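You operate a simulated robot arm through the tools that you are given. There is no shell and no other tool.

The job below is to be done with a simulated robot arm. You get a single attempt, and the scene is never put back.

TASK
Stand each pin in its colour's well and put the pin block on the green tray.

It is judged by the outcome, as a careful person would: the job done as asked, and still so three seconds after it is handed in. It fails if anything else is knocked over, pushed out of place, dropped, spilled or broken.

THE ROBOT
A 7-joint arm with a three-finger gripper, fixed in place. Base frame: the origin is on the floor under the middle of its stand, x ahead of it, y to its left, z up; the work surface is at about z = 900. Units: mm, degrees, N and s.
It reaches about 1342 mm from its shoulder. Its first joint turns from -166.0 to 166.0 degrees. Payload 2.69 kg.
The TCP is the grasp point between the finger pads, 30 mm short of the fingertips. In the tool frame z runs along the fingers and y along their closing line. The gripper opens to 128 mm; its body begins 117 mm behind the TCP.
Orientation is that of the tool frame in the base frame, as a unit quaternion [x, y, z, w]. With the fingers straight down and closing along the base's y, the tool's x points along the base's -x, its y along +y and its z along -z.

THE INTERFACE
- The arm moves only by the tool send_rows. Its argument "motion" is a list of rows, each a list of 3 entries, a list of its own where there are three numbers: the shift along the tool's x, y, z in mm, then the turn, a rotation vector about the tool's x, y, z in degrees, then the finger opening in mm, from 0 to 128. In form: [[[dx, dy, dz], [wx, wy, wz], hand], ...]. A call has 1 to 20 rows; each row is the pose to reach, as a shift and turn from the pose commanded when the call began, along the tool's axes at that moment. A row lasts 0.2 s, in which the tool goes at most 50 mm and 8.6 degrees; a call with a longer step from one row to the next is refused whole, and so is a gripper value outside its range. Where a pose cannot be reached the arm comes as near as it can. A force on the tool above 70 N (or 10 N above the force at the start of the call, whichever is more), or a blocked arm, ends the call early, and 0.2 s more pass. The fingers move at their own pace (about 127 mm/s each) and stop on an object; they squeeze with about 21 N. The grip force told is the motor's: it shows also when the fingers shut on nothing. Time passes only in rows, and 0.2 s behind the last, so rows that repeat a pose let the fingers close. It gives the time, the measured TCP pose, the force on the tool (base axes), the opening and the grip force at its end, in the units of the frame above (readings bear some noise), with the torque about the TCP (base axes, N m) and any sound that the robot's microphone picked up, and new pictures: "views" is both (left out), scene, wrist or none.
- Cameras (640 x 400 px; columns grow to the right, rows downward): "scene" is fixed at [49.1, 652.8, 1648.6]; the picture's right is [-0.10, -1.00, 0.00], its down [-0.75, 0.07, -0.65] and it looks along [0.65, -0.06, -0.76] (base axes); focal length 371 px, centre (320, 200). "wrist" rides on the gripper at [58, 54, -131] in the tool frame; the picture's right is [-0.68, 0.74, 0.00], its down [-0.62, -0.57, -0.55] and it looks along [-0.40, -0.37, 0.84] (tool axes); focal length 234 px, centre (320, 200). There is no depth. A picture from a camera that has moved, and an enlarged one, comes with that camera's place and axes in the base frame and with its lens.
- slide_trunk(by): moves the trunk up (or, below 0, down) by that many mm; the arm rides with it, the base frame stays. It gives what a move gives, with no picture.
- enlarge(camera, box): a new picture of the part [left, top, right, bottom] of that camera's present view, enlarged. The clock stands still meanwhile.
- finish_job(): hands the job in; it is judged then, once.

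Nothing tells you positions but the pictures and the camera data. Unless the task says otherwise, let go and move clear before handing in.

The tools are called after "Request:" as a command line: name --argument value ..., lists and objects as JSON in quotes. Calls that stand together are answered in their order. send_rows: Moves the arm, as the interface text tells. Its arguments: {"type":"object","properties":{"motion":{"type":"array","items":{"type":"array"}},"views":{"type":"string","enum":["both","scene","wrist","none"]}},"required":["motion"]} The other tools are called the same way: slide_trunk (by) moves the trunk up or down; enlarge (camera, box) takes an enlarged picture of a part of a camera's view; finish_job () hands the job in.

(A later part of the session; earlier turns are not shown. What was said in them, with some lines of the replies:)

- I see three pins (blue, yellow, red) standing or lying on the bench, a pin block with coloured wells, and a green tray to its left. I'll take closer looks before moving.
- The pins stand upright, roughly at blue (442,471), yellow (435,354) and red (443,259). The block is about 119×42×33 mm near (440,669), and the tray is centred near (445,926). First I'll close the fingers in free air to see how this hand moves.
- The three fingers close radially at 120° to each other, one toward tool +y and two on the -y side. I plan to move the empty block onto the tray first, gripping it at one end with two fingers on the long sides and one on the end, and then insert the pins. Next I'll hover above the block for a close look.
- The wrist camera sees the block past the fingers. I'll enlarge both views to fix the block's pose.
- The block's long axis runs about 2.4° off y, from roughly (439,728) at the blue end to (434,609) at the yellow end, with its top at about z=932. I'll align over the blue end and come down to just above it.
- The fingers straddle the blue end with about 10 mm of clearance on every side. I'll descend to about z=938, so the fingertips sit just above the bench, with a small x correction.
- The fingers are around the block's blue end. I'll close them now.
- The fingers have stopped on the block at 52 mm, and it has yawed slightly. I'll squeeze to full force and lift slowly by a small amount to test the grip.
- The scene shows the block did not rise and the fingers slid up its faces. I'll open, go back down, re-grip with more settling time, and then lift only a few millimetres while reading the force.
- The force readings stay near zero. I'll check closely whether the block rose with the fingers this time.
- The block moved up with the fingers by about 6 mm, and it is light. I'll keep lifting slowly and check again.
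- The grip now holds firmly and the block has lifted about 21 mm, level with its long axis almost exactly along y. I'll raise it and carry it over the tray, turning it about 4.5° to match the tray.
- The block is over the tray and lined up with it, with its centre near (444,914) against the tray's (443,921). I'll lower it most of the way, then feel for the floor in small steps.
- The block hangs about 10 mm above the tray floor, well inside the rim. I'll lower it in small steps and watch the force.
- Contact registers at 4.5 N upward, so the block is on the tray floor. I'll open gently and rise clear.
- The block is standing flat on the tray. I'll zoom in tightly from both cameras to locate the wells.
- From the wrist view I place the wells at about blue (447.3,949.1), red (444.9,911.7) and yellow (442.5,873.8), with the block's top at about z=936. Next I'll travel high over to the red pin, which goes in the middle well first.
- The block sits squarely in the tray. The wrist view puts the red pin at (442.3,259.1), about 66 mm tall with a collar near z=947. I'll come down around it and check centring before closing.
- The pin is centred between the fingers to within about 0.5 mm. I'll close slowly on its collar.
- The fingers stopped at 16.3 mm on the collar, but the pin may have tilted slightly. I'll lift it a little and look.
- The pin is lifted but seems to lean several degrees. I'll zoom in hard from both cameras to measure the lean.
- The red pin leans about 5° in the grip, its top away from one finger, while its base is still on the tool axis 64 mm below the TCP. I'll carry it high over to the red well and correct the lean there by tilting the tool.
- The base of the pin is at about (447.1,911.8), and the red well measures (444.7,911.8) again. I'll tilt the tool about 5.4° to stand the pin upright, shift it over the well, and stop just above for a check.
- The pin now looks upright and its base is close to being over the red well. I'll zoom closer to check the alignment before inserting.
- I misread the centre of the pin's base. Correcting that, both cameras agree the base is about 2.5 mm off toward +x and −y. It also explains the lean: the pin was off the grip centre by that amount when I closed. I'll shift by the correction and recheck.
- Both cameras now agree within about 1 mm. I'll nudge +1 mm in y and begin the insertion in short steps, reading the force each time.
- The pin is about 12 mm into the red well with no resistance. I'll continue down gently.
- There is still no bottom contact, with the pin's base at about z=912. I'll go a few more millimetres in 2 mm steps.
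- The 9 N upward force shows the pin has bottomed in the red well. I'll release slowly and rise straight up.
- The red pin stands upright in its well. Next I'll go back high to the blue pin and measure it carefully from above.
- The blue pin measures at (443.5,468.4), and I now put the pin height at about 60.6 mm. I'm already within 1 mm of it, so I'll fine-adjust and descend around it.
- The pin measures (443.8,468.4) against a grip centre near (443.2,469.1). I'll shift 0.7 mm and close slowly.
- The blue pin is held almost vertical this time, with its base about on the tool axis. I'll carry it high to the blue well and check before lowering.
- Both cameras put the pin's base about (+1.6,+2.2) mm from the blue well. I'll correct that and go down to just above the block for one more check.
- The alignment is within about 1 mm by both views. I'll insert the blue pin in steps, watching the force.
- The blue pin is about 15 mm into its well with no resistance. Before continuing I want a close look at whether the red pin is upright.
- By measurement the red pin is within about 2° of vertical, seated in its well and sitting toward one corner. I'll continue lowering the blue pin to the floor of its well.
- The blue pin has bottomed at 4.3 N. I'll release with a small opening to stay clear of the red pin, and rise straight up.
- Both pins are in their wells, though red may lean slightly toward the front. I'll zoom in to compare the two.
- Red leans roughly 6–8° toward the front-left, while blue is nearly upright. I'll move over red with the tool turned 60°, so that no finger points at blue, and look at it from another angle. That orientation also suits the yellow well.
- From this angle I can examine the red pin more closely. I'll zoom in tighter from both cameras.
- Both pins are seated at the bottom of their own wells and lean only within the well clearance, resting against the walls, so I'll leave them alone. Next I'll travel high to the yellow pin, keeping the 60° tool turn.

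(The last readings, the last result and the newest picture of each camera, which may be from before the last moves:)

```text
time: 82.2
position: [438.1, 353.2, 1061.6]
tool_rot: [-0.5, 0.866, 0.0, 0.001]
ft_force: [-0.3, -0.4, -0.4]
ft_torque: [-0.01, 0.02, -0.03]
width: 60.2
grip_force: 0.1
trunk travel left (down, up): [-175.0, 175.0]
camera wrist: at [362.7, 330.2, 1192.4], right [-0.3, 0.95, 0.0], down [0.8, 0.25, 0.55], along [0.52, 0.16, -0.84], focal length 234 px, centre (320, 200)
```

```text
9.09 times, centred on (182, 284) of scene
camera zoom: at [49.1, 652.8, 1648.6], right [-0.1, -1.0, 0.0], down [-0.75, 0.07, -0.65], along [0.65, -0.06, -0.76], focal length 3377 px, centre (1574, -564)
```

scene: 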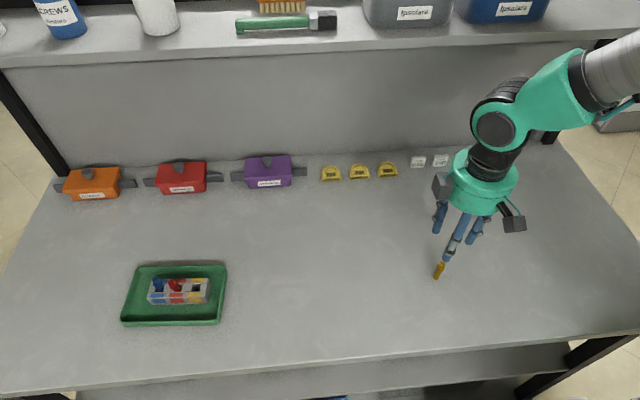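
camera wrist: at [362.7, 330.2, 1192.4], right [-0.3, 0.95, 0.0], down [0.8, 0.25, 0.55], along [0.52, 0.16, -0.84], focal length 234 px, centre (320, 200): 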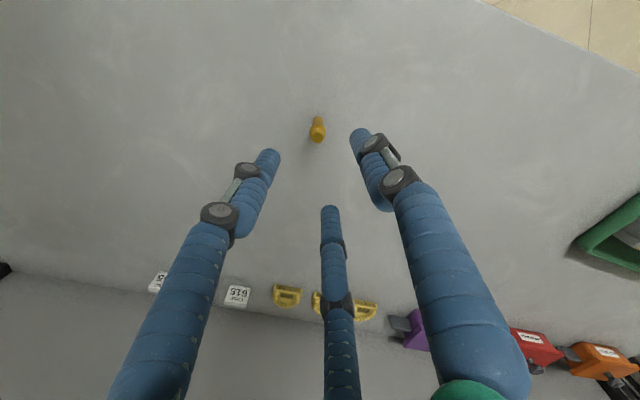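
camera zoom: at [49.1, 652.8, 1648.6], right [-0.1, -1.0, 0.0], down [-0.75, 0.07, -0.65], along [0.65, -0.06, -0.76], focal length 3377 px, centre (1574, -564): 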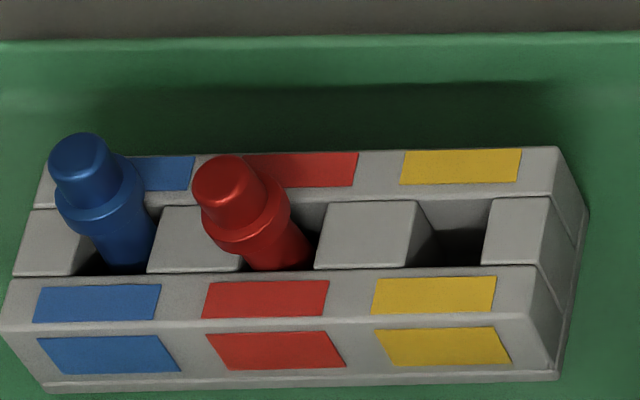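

The yellow pin measures at (436.0,350.8), with the TCP at (438.5,353.4). I'll correct and descend around it.

Request:
send_rows --motion '[[[1.4, -0.1, 15], [0, 0, 0], 60], [[2.8, -0.2, 40], [0, 0, 0], 60], [[2.8, -0.2, 65], [0, 0, 0], 60], [[2.8, -0.2, 84], [0, 0, 0], 60], [[2.8, -0.2, 94], [0, 0, 0], 60], [[2.8, -0.2, 98], [0, 0, 0], 60], [[2.8, -0.2, 98], [0, 0, 0], 60]]' --views "both"

Request:
enlarge --camera "wrist" --box '[270, 120, 370, 210]'

Request:
enlarge --camera "scene" --box '[400, 225, 480, 290]'

```text
time: 83.8
position: [436.8, 351.5, 962.4]
tool_rot: [-0.5, 0.866, -0.001, 0.0]
ft_force: [0.5, 0.0, 0.4]
ft_torque: [0.01, 0.02, -0.03]
width: 59.7
grip_force: 0.0
trunk travel left (down, up): [-175.0, 175.0]
camera wrist: at [360.9, 327.0, 1095.0], right [-0.3, 0.95, 0.0], down [0.8, 0.25, 0.55], along [0.52, 0.16, -0.84], focal length 234 px, centre (320, 200)
```

scene: 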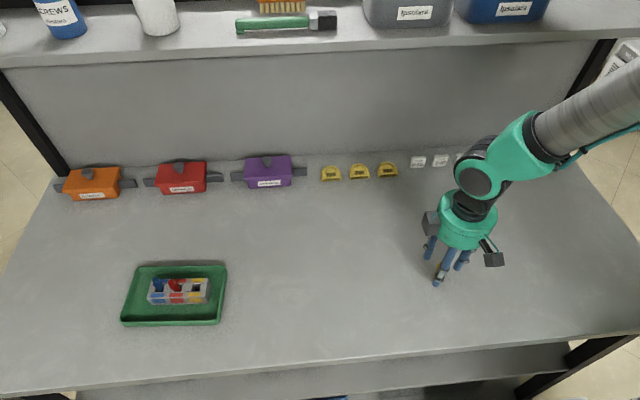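
wrist: 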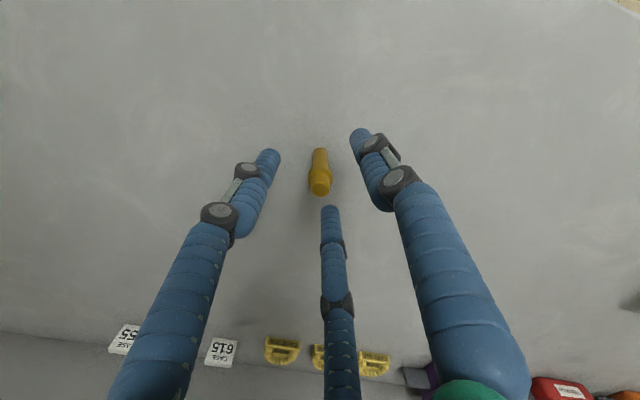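

```text
4.44 times, centred on (320, 165) of wrist
camera zoom: at [360.9, 327.0, 1095.0], right [-0.3, 0.95, 0.0], down [0.8, 0.25, 0.55], along [0.52, 0.16, -0.84], focal length 1041 px, centre (320, 356)
```

zoom: 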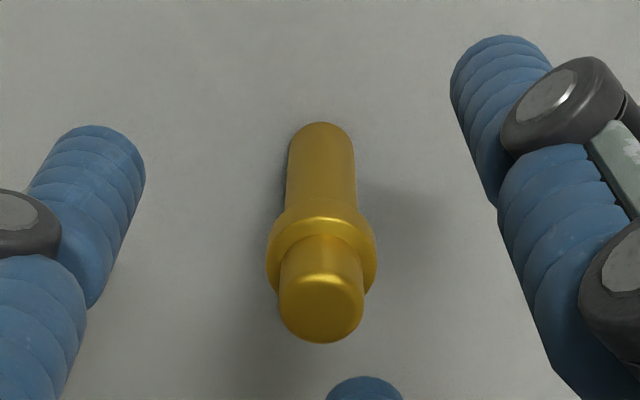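

```text
6.15 times, centred on (440, 258) of scene
camera zoom: at [49.1, 652.8, 1648.6], right [-0.1, -1.0, 0.0], down [-0.75, 0.07, -0.65], along [0.65, -0.06, -0.76], focal length 2286 px, centre (-418, -154)
```

zoom: 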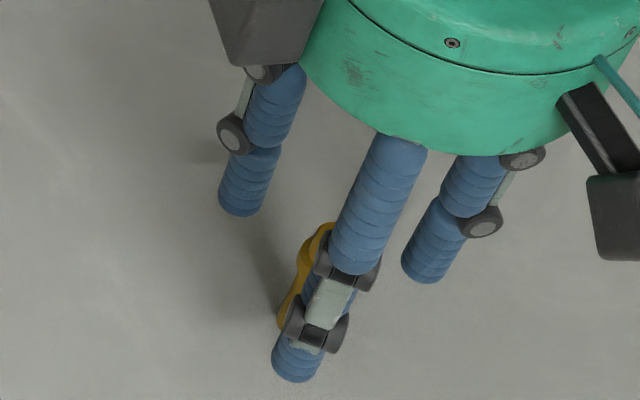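

The pin is about 1.5 mm off the true grip centre. I'll apply that correction, close slowly, and lift.

Request:
send_rows --motion '[[[-0.7, -0.4, 1], [0, 0, 0], 56], [[-1.4, -0.8, 1.5], [0, 0, 0], 50], [[-1.4, -0.8, 1.5], [0, 0, 0], 44], [[-1.4, -0.8, 1.5], [0, 0, 0], 38], [[-1.4, -0.8, 1.5], [0, 0, 0], 31], [[-1.4, -0.8, 1.5], [0, 0, 0], 26], [[-1.4, -0.8, 1.5], [0, 0, 0], 22], [[-1.4, -0.8, 1.5], [0, 0, 0], 19], [[-1.4, -0.8, 1.5], [0, 0, 0], 16], [[-1.4, -0.8, 1.5], [0, 0, 0], 12], [[-1.4, -0.8, 1.5], [0, 0, 0], 6], [[-1.4, -0.8, 1.5], [0, 0, 0], 0], [[-1.4, -0.8, 1.5], [0, 0, 0], 0], [[-1.4, -0.8, 1.5], [0, 0, 0], 0]]' --views "none"

Request:
send_rows --motion '[[[0, 0, -3], [0, 0, 0], 0], [[0, 0, -8], [0, 0, 0], 0], [[0, 0, -18], [0, 0, 0], 0], [[0, 0, -30], [0, 0, 0], 0], [[0, 0, -40], [0, 0, 0], 0], [[0, 0, -40], [0, 0, 0], 0]]' --views "both"

Request:
enlarge --camera "wrist" --box '[295, 140, 345, 200]'

```text
time: 86.8
position: [437.3, 349.8, 962.2]
tool_rot: [-0.5, 0.866, 0.0, 0.0]
ft_force: [-0.4, -0.3, -0.3]
ft_torque: [0.02, -0.01, -0.05]
width: 15.8
grip_force: 21.0
trunk travel left (down, up): [-175.0, 175.0]
```

```text
time: 88.2
position: [437.2, 350.2, 1002.2]
tool_rot: [-0.5, 0.866, 0.0, 0.001]
ft_force: [-1.3, 0.2, -0.3]
ft_torque: [-0.02, -0.05, -0.01]
width: 15.9
grip_force: 20.8
trunk travel left (down, up): [-175.0, 175.0]
camera wrist: at [361.7, 326.2, 1133.9], right [-0.3, 0.95, 0.0], down [0.8, 0.25, 0.55], along [0.52, 0.16, -0.84], focal length 234 px, centre (320, 200)
```

scene: 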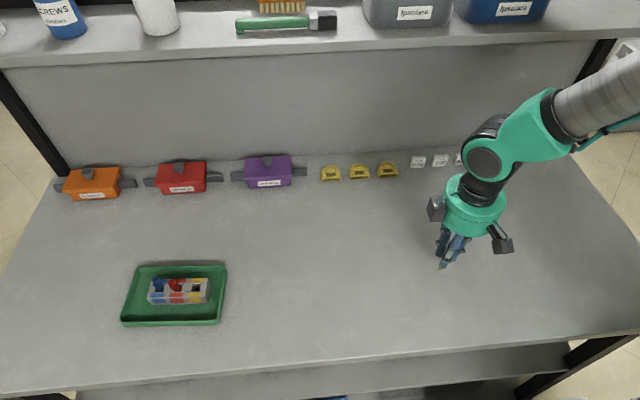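
wrist: 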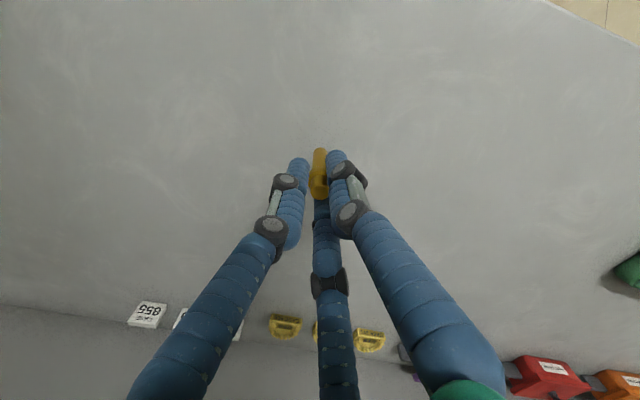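

```text
6.67 times, centred on (320, 170) of wrist
camera zoom: at [361.7, 326.2, 1133.9], right [-0.3, 0.95, 0.0], down [0.8, 0.25, 0.55], along [0.52, 0.16, -0.84], focal length 1561 px, centre (320, 400)
```

zoom: 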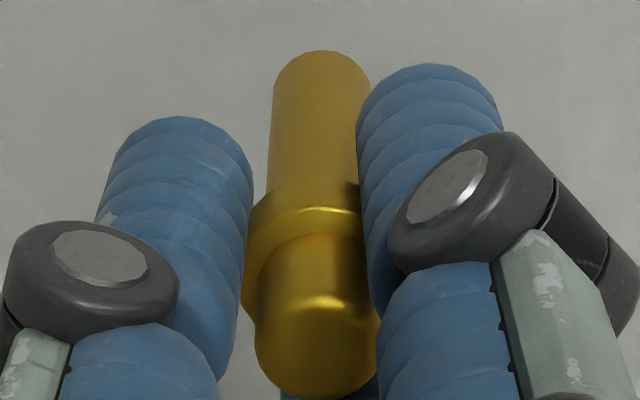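

Yellow is held vertical to within about 1°. I'll carry it high to the yellow well at about (443,873).

Request:
send_rows --motion '[[[0, 0, -30], [0, 0, 0], 0], [[-4, 2, -55], [0, 0, 0], 0], [[-22, 12.4, -63], [0, 0, 0], 0], [[-50, 28, -63], [0, 0, 0], 0], [[-84, 47.2, -63], [0, 0, 0], 0], [[-118, 66.3, -63], [0, 0, 0], 0], [[-152, 85.5, -63], [0, 0, 0], 0], [[-186, 104.6, -63], [0, 0, 0], 0], [[-220, 123.7, -63], [0, 0, 0], 0], [[-254, 142.8, -63], [0, 0, 0], 0], [[-288, 162, -63], [0, 0, 0], 0], [[-322, 181, -63], [0, 0, 0], 0], [[-356, 200.2, -63], [0, 0, 0], 0], [[-388, 218.2, -63], [0, 0, 0], 0], [[-416, 233.9, -63], [0, 0, 0], 0], [[-438, 246.3, -63], [0, 0, 0], 0], [[-451, 253.6, -63], [0, 0, 0], 0], [[-456, 256.4, -63], [0, 0, 0], 0], [[-456, 256.4, -63], [0, 0, 0], 0]]' --views "none"

Request:
send_rows --motion '[[[0, 0, 15], [0, 0, 0], 0], [[0, 0, 30], [0, 0, 0], 0], [[0, 0, 40], [0, 0, 0], 0], [[0, 0, 46], [0, 0, 0], 0], [[0, 0, 46], [0, 0, 0], 0]]' --views "both"

Request:
enlarge --camera "scene" --box '[165, 258, 221, 302]'

Request:
enlarge --camera "wrist" --box '[280, 105, 360, 185]'

```text
time: 92.2
position: [443.8, 875.2, 1064.0]
tool_rot: [-0.5, 0.866, 0.0, 0.0]
ft_force: [-0.6, 0.4, -0.3]
ft_torque: [-0.01, 0.0, 0.01]
width: 16.3
grip_force: 21.2
trunk travel left (down, up): [-175.0, 175.0]
```

```text
time: 93.4
position: [443.8, 875.7, 1017.9]
tool_rot: [-0.5, 0.866, 0.0, 0.0]
ft_force: [0.4, 0.2, -0.9]
ft_torque: [0.0, 0.02, 0.02]
width: 16.0
grip_force: 21.0
trunk travel left (down, up): [-175.0, 175.0]
camera wrist: at [367.8, 851.5, 1149.6], right [-0.3, 0.95, 0.0], down [0.8, 0.25, 0.55], along [0.52, 0.16, -0.84], focal length 234 px, centre (320, 200)
```

scene: 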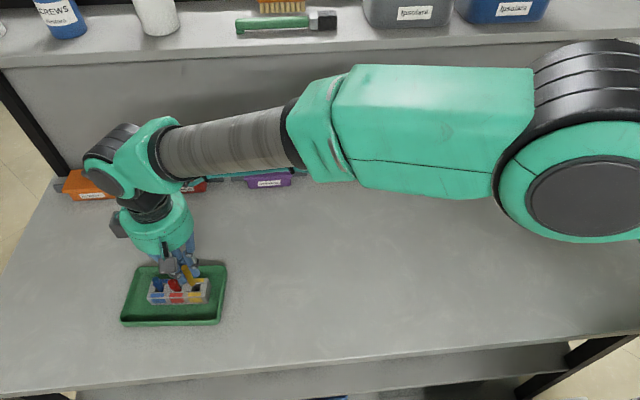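
wrist: 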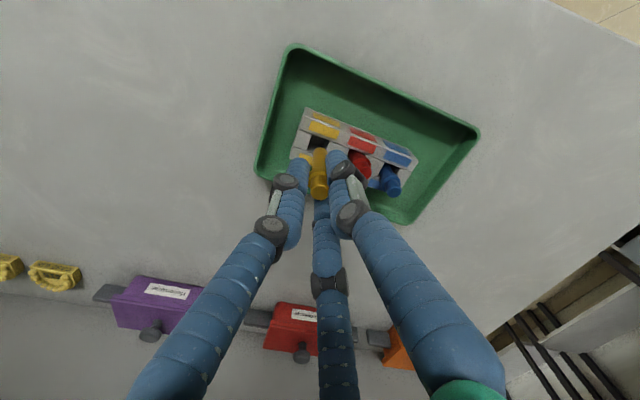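

```text
9.09 times, centred on (193, 280) of scene
camera zoom: at [49.1, 652.8, 1648.6], right [-0.1, -1.0, 0.0], down [-0.75, 0.07, -0.65], along [0.65, -0.06, -0.76], focal length 3377 px, centre (1474, -527)
```

zoom: 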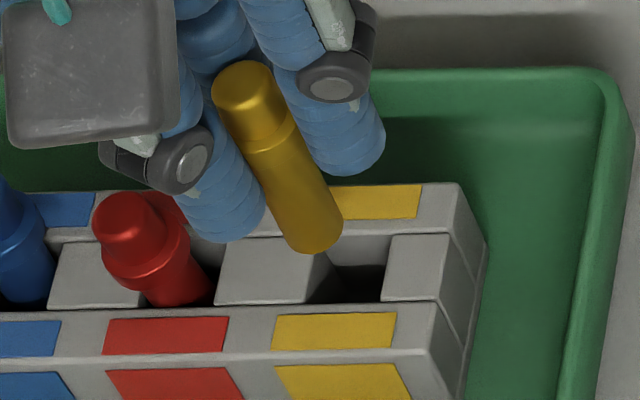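

```text
5.00 times, centred on (320, 145) of wrist
camera zoom: at [367.8, 851.5, 1149.6], right [-0.3, 0.95, 0.0], down [0.8, 0.25, 0.55], along [0.52, 0.16, -0.84], focal length 1171 px, centre (320, 475)
```

zoom: 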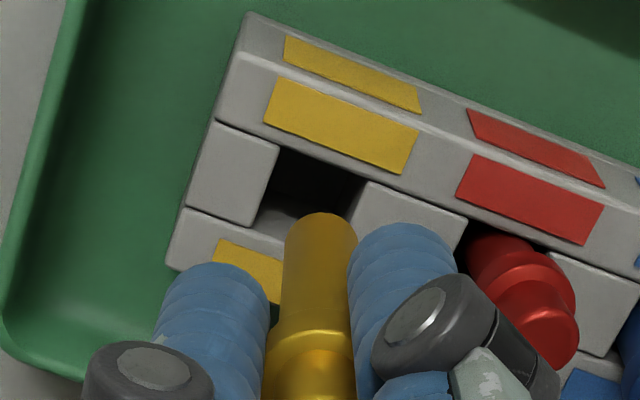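

Base and well differ mainly by about +2.3 mm in y. I'll correct that and go down to just above the block.

Request:
send_rows --motion '[[[0.9, -0.8, 0], [0, 0, 0], 0], [[1.8, -1.5, 4], [0, 0, 0], 0], [[1.8, -1.5, 10], [0, 0, 0], 0], [[1.8, -1.5, 14], [0, 0, 0], 0], [[1.8, -1.5, 14], [0, 0, 0], 0]]' --views "both"

Request:
enlarge --camera "scene" --box '[175, 265, 215, 300]'

Request:
enlarge --camera "wrist" --box '[280, 105, 360, 185]'

```text
time: 94.6
position: [444.5, 873.9, 1004.4]
tool_rot: [-0.5, 0.866, 0.0, 0.0]
ft_force: [-0.5, -1.3, -0.3]
ft_torque: [0.02, 0.0, 0.01]
width: 15.8
grip_force: 21.1
trunk travel left (down, up): [-175.0, 175.0]
camera wrist: at [369.1, 849.3, 1135.8], right [-0.3, 0.95, 0.0], down [0.8, 0.25, 0.55], along [0.52, 0.16, -0.84], focal length 234 px, centre (320, 200)
```

scene: 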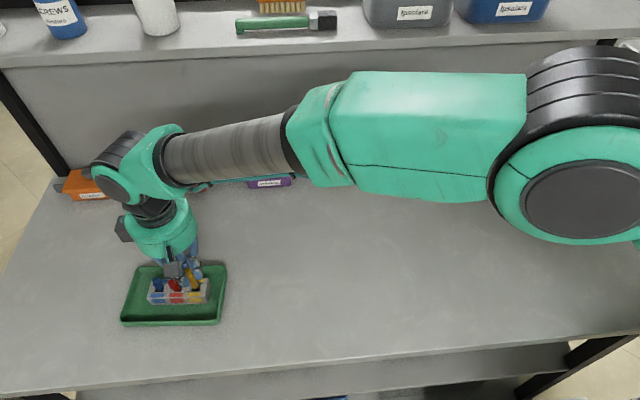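
wrist: 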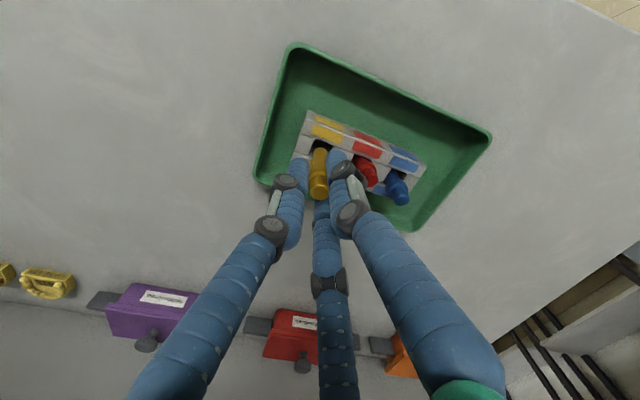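

```text
11.43 times, centred on (195, 282) of scene
camera zoom: at [49.1, 652.8, 1648.6], right [-0.1, -1.0, 0.0], down [-0.75, 0.07, -0.65], along [0.65, -0.06, -0.76], focal length 4245 px, centre (1749, -743)
```

zoom: 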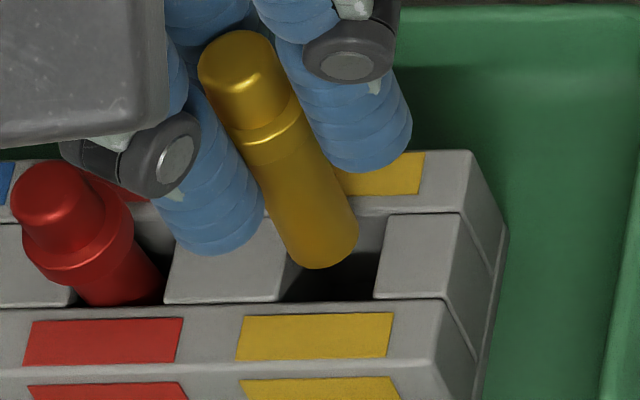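

```text
5.00 times, centred on (320, 145) of wrist
camera zoom: at [369.1, 849.3, 1135.8], right [-0.3, 0.95, 0.0], down [0.8, 0.25, 0.55], along [0.52, 0.16, -0.84], focal length 1171 px, centre (320, 475)
```

zoom: 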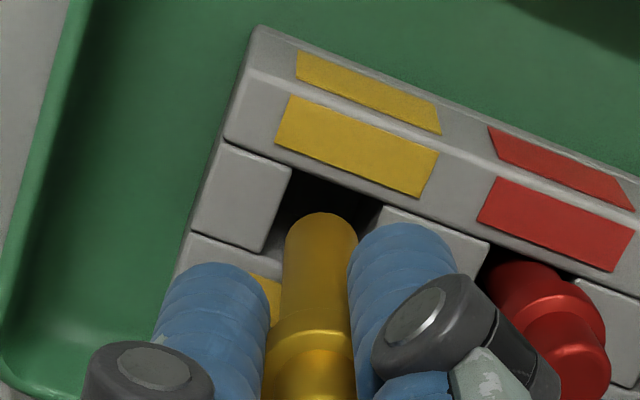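

Alignment is within about 0.5 mm on average. I'll insert the yellow pin step by step.

Request:
send_rows --motion '[[[0.3, 0.2, 4], [0, 0, 0], 0], [[0.3, 0.2, 8], [0, 0, 0], 0], [[0.3, 0.2, 12], [0, 0, 0], 0], [[0.3, 0.2, 14], [0, 0, 0], 0], [[0.3, 0.2, 14], [0, 0, 0], 0]]' --views "none"

Request:
send_rows --motion '[[[0, 0, 3], [0, 0, 0], 0], [[0, 0, 6], [0, 0, 0], 0], [[0, 0, 8], [0, 0, 0], 0], [[0, 0, 8], [0, 0, 0], 0]]' --views "both"

Request:
enlarge --camera "scene" --box '[160, 258, 220, 303]'

Request:
enlarge --camera "wrist" --box '[270, 105, 370, 195]'

```text
time: 95.8
position: [443.4, 872.0, 990.0]
tool_rot: [-0.5, 0.866, 0.0, 0.0]
ft_force: [-0.1, 0.4, -0.1]
ft_torque: [-0.01, 0.0, 0.02]
width: 15.9
grip_force: 21.1
trunk travel left (down, up): [-175.0, 175.0]
```

```text
time: 96.8
position: [444.3, 872.1, 981.7]
tool_rot: [-0.5, 0.866, 0.001, 0.0]
ft_force: [1.1, 0.4, -0.4]
ft_torque: [0.0, 0.03, -0.01]
width: 16.0
grip_force: 21.0
trunk travel left (down, up): [-175.0, 175.0]
camera wrist: at [368.1, 848.8, 1113.1], right [-0.3, 0.95, 0.0], down [0.8, 0.25, 0.55], along [0.52, 0.16, -0.84], focal length 234 px, centre (320, 200)
```

scene: 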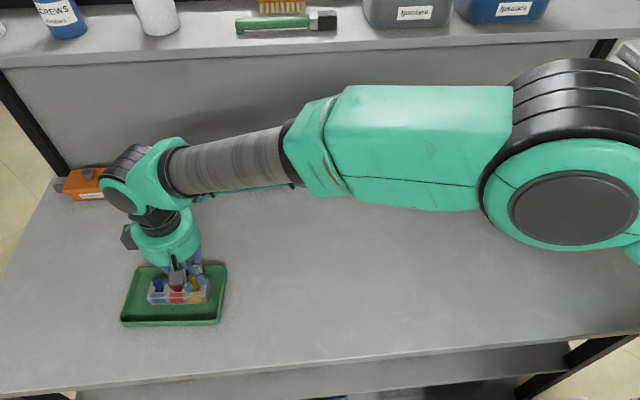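
wrist: 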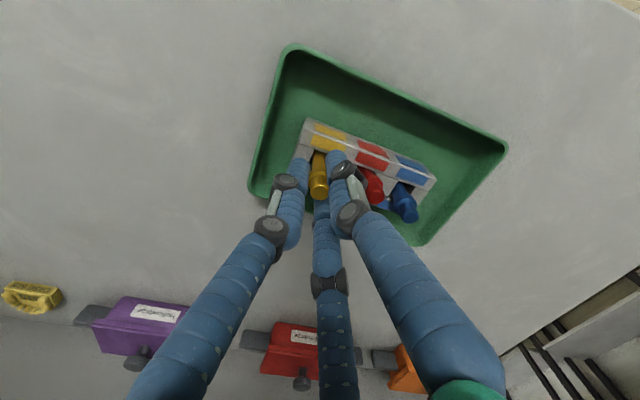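

```text
8.89 times, centred on (190, 280) of scene
camera zoom: at [49.1, 652.8, 1648.6], right [-0.1, -1.0, 0.0], down [-0.75, 0.07, -0.65], along [0.65, -0.06, -0.76], focal length 3302 px, centre (1476, -516)
```

zoom: 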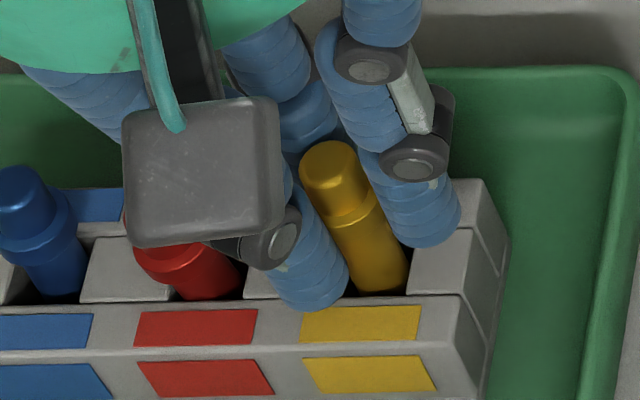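

```text
4.44 times, centred on (320, 150) of wrist
camera zoom: at [368.1, 848.8, 1113.1], right [-0.3, 0.95, 0.0], down [0.8, 0.25, 0.55], along [0.52, 0.16, -0.84], focal length 1041 px, centre (320, 422)
```

zoom: 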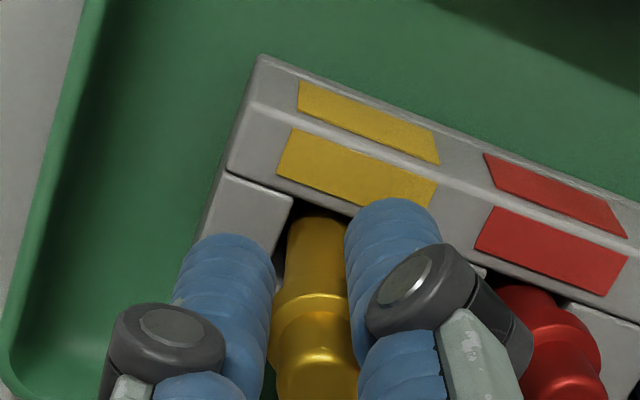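

Yellow is about 16 mm in, with no side force. I'll keep going gently to the bottom.

Request:
send_rows --motion '[[[0, 0, 3], [0, 0, 0], 0], [[0, 0, 6], [0, 0, 0], 0], [[0, 0, 6], [0, 0, 0], 0]]' --views "none"

Request:
send_rows --motion '[[[0, 0, 1], [0, 0, 0], 0], [[0, 0, 2], [0, 0, 0], 0], [[0, 0, 2], [0, 0, 0], 0]]' --views "none"

Request:
send_rows --motion '[[[0, 0, 0.7], [0, 0, 0], 0], [[0, 0, 1.2], [0, 0, 0], 0], [[0, 0, 1.2], [0, 0, 0], 0]]' --views "none"

```text
time: 97.6
position: [442.8, 872.7, 975.6]
tool_rot: [-0.5, 0.866, -0.001, -0.001]
ft_force: [-0.2, 0.5, -0.7]
ft_torque: [0.0, 0.02, -0.02]
width: 16.0
grip_force: 21.2
trunk travel left (down, up): [-175.0, 175.0]
```

```text
time: 98.4
position: [443.2, 871.1, 974.0]
tool_rot: [-0.5, 0.866, 0.0, 0.0]
ft_force: [-0.1, 0.0, -0.7]
ft_torque: [-0.02, 0.03, 0.0]
width: 15.9
grip_force: 20.8
trunk travel left (down, up): [-175.0, 175.0]
```

```text
time: 99.2
position: [442.4, 872.3, 972.9]
tool_rot: [-0.499, 0.866, 0.0, 0.0]
ft_force: [-1.1, -0.3, -0.3]
ft_torque: [-0.01, 0.02, 0.0]
width: 15.9
grip_force: 20.5
trunk travel left (down, up): [-175.0, 175.0]
```

Request:
send_rows --motion '[[[0, 0, 0.7], [0, 0, 0], 0], [[0, 0, 1.2], [0, 0, 0], 0], [[0, 0, 1.2], [0, 0, 0], 0]]' --views "both"

Request:
enlarge --camera "scene" --box '[160, 258, 220, 303]'

Request:
enlarge --camera "wrist" --box '[270, 105, 370, 195]'

```text
time: 100.0
position: [443.2, 872.8, 972.0]
tool_rot: [-0.5, 0.866, -0.001, 0.0]
ft_force: [-0.3, -0.7, -0.1]
ft_torque: [0.04, -0.02, 0.0]
width: 16.1
grip_force: 21.1
trunk travel left (down, up): [-175.0, 175.0]
camera wrist: at [368.3, 848.7, 1103.2], right [-0.3, 0.95, 0.0], down [0.8, 0.25, 0.55], along [0.52, 0.16, -0.84], focal length 234 px, centre (320, 200)
```

scene: 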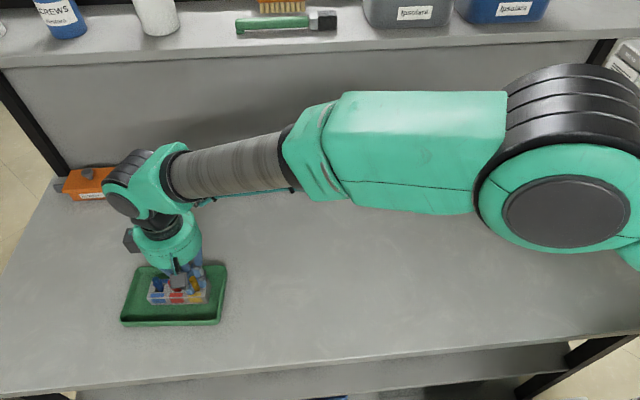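
wrist: 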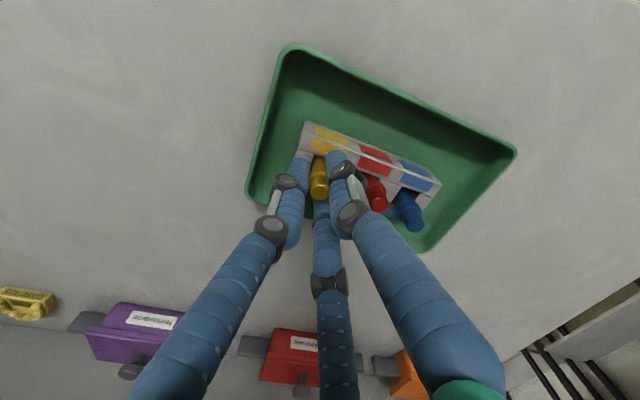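

```text
8.89 times, centred on (190, 280) of scene
camera zoom: at [49.1, 652.8, 1648.6], right [-0.1, -1.0, 0.0], down [-0.75, 0.07, -0.65], along [0.65, -0.06, -0.76], focal length 3302 px, centre (1476, -516)
```

zoom: 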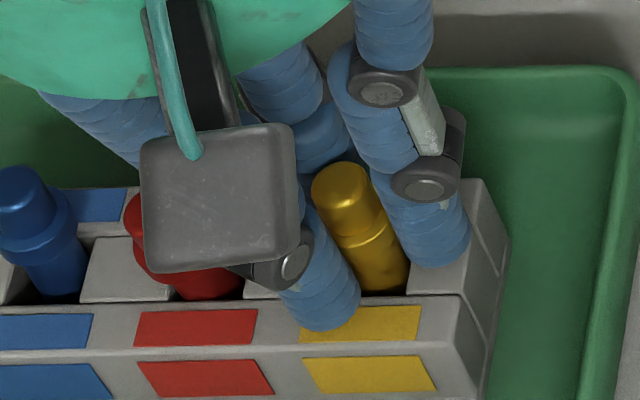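

```text
4.44 times, centred on (320, 150) of wrist
camera zoom: at [368.3, 848.7, 1103.2], right [-0.3, 0.95, 0.0], down [0.8, 0.25, 0.55], along [0.52, 0.16, -0.84], focal length 1041 px, centre (320, 422)
```

zoom: 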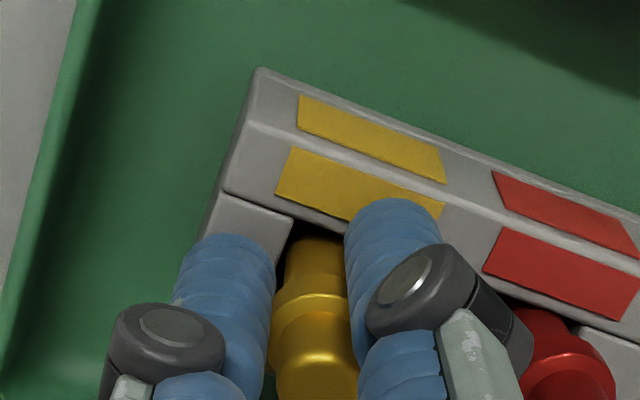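

Request:
send_rows --motion '[[[0, 0, 0.6], [0, 0, 0], 0], [[0, 0, 1.0], [0, 0, 0], 0], [[0, 0, 1.0], [0, 0, 0], 0]]' --views "none"

```text
time: 100.8
position: [443.1, 871.9, 969.3]
tool_rot: [-0.499, 0.866, 0.0, 0.0]
ft_force: [-0.7, 0.8, 1.5]
ft_torque: [-0.01, 0.02, -0.02]
width: 16.0
grip_force: 21.3
trunk travel left (down, up): [-175.0, 175.0]
```

The pin is at floor level, with a light 1.5 N contact. I'll release slowly and rise straight up.

Request:
send_rows --motion '[[[0, 0, 0], [0, 0, 0], 12], [[0, 0, 0], [0, 0, 0], 15], [[0, 0, 0], [0, 0, 0], 17], [[0, 0, 0], [0, 0, 0], 19], [[0, 0, 0], [0, 0, 0], 22], [[0, 0, 0], [0, 0, 0], 26], [[0, 0, 0], [0, 0, 0], 30], [[0, 0, 0], [0, 0, 0], 30], [[0, 0, -5], [0, 0, 0], 30], [[0, 0, -15], [0, 0, 0], 30], [[0, 0, -30], [0, 0, 0], 30], [[0, 0, -50], [0, 0, 0], 30], [[0, 0, -75], [0, 0, 0], 30], [[0, 0, -100], [0, 0, 0], 30], [[0, 0, -110], [0, 0, 0], 30], [[0, 0, -110], [0, 0, 0], 30]]' --views "both"

Request:
enlarge --camera "scene" --box '[145, 258, 221, 308]'

Request:
enlarge --camera "wrist" --box '[260, 90, 400, 190]'

```text
time: 104.2
position: [443.9, 871.7, 1079.6]
tool_rot: [-0.5, 0.866, 0.0, 0.0]
ft_force: [0.0, 0.0, 0.1]
ft_torque: [0.02, -0.02, 0.0]
width: 29.6
grip_force: 0.1
trunk travel left (down, up): [-175.0, 175.0]
camera wrist: at [368.2, 848.9, 1212.2], right [-0.3, 0.95, 0.0], down [0.8, 0.25, 0.55], along [0.52, 0.16, -0.84], focal length 234 px, centre (320, 200)
```

scene: 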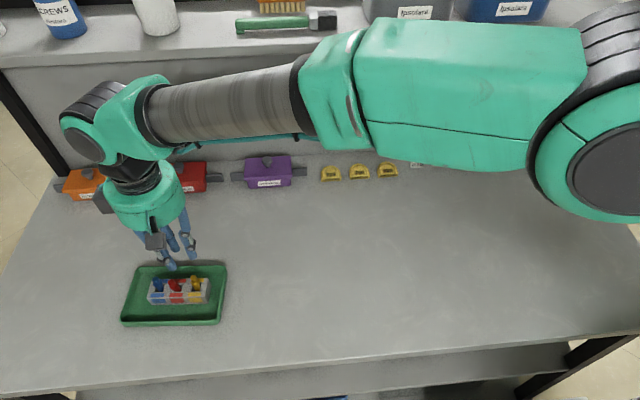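
wrist: 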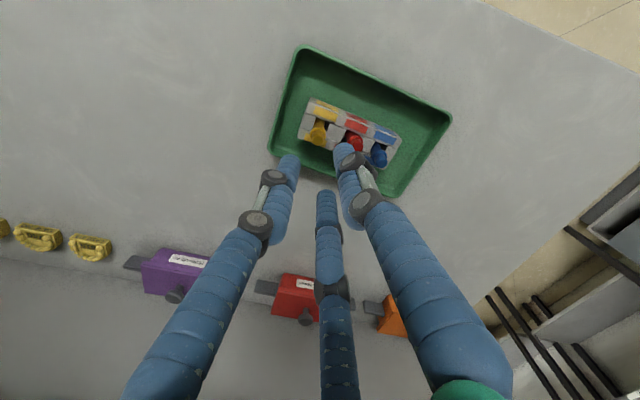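

```text
8.00 times, centred on (183, 283) of scene
camera zoom: at [49.1, 652.8, 1648.6], right [-0.1, -1.0, 0.0], down [-0.75, 0.07, -0.65], along [0.65, -0.06, -0.76], focal length 2972 px, centre (1416, -464)
```

zoom: 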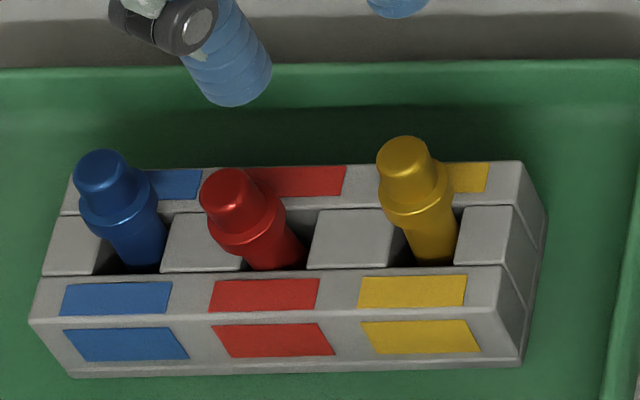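

```text
4.00 times, centred on (330, 140) of wrist
camera zoom: at [368.2, 848.9, 1212.2], right [-0.3, 0.95, 0.0], down [0.8, 0.25, 0.55], along [0.52, 0.16, -0.84], focal length 937 px, centre (280, 440)
```

zoom: 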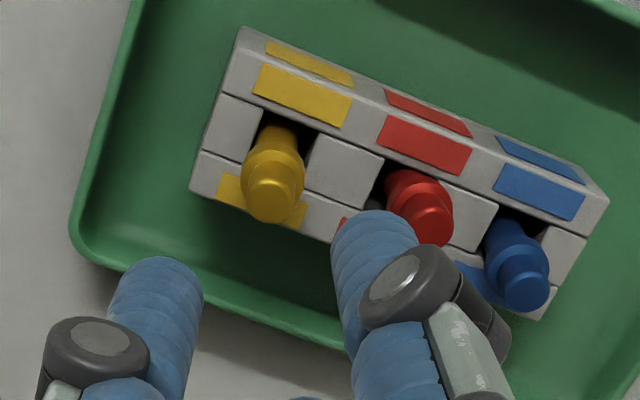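

All three pins are in their matching wells, and the block is on the tray. I'll move the arm up and clear, then do a final check of the whole scene.

Request:
send_rows --motion '[[[0, 0, -30], [0, 0, 0], 30], [[8, -8, -60], [0, 0, 0], 30], [[28, -27, -80], [0, 0, 0], 30], [[54, -51, -80], [0, 0, 0], 30], [[80, -76, -80], [0, 0, 0], 30], [[106, -101, -80], [0, 0, 0], 30], [[132, -125, -80], [0, 0, 0], 30], [[155, -147, -80], [0, 0, 0], 30], [[173, -164, -80], [0, 0, 0], 30], [[183, -174, -80], [0, 0, 0], 30], [[186, -177, -80], [0, 0, 0], 30], [[186, -177, -80], [0, 0, 0], 30]]' --views "both"

Request:
enlarge --camera "scene" --box '[110, 245, 240, 335]'

Request:
enlarge --camera "scene" --box '[145, 258, 221, 308]'

```text
time: 106.8
position: [506.7, 621.5, 1158.7]
tool_rot: [-0.501, 0.866, 0.0, 0.001]
ft_force: [-0.2, -0.2, 0.6]
ft_torque: [0.02, 0.02, 0.01]
width: 30.2
grip_force: 0.0
trunk travel left (down, up): [-175.0, 175.0]
camera wrist: at [430.0, 597.6, 1291.1], right [-0.3, 0.95, 0.0], down [0.8, 0.25, 0.55], along [0.52, 0.16, -0.84], focal length 234 px, centre (320, 200)
```

scene: 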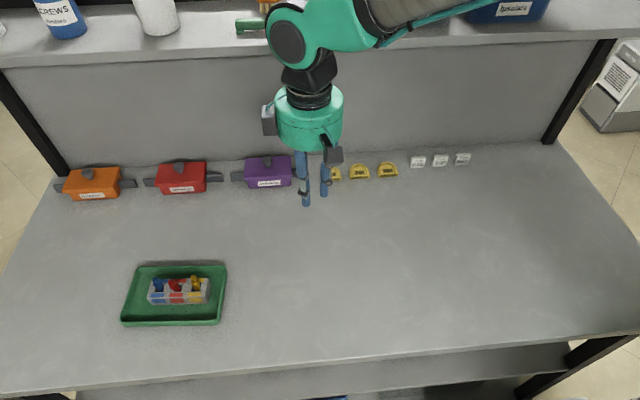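
wrist: 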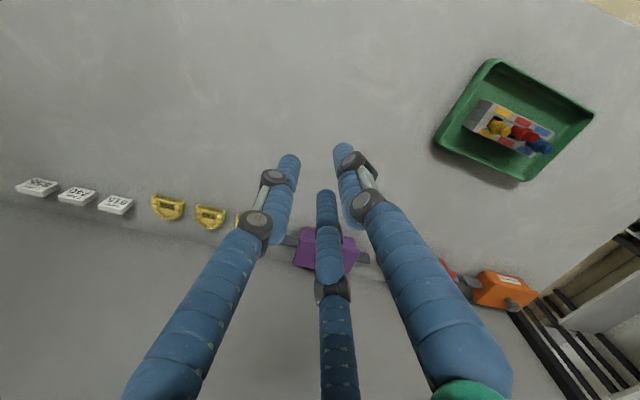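

```text
4.44 times, centred on (175, 290) of scene
camera zoom: at [49.1, 652.8, 1648.6], right [-0.1, -1.0, 0.0], down [-0.75, 0.07, -0.65], along [0.65, -0.06, -0.76], focal length 1651 px, centre (964, -200)
```

zoom: 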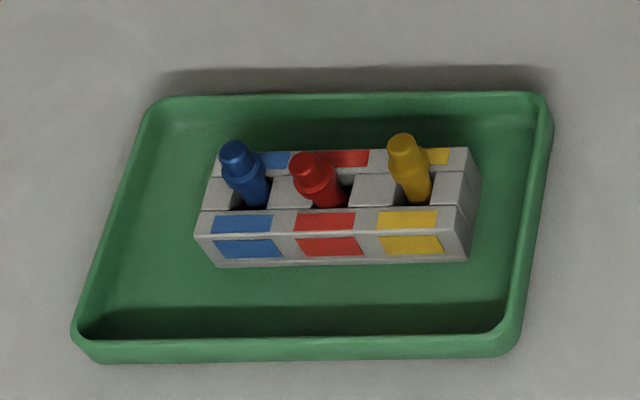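

```text
8.00 times, centred on (183, 283) of scene
camera zoom: at [49.1, 652.8, 1648.6], right [-0.1, -1.0, 0.0], down [-0.75, 0.07, -0.65], along [0.65, -0.06, -0.76], focal length 2972 px, centre (1416, -464)
```

zoom: 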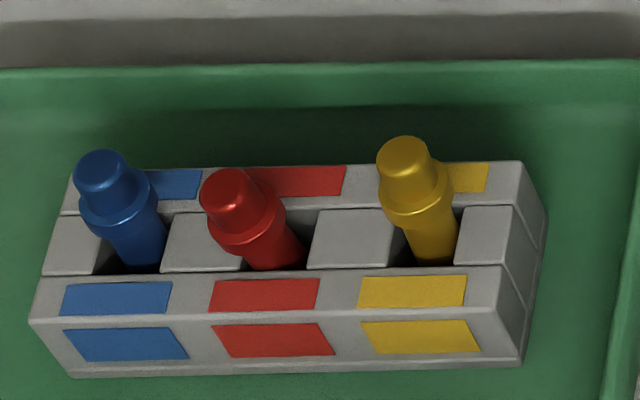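

The pins are stable in their matching wells, the block sits on the green tray, nothing else has moved, and the arm is clear. I'm handing the job in.

Request:
finish_job

```text
The job is handed in.
```

The job is handed in: the blue, red and yellow pins are each in their own colour's well, and the pin block sits flat inside the green tray.

- **Pins:** All three reached the bottom of their wells. They lean slightly, about 4–7° by my measurements, because the wells are looser than the pins. They had not moved in the last pictures before I handed in.
- **Block:** My first lift slipped and the block stayed on the bench. The second grip held, and I set it down near the middle of the tray.
- **Everything else:** The last scene picture showed nothing else knocked over or out of place, and the gripper was open and clear of the tray.
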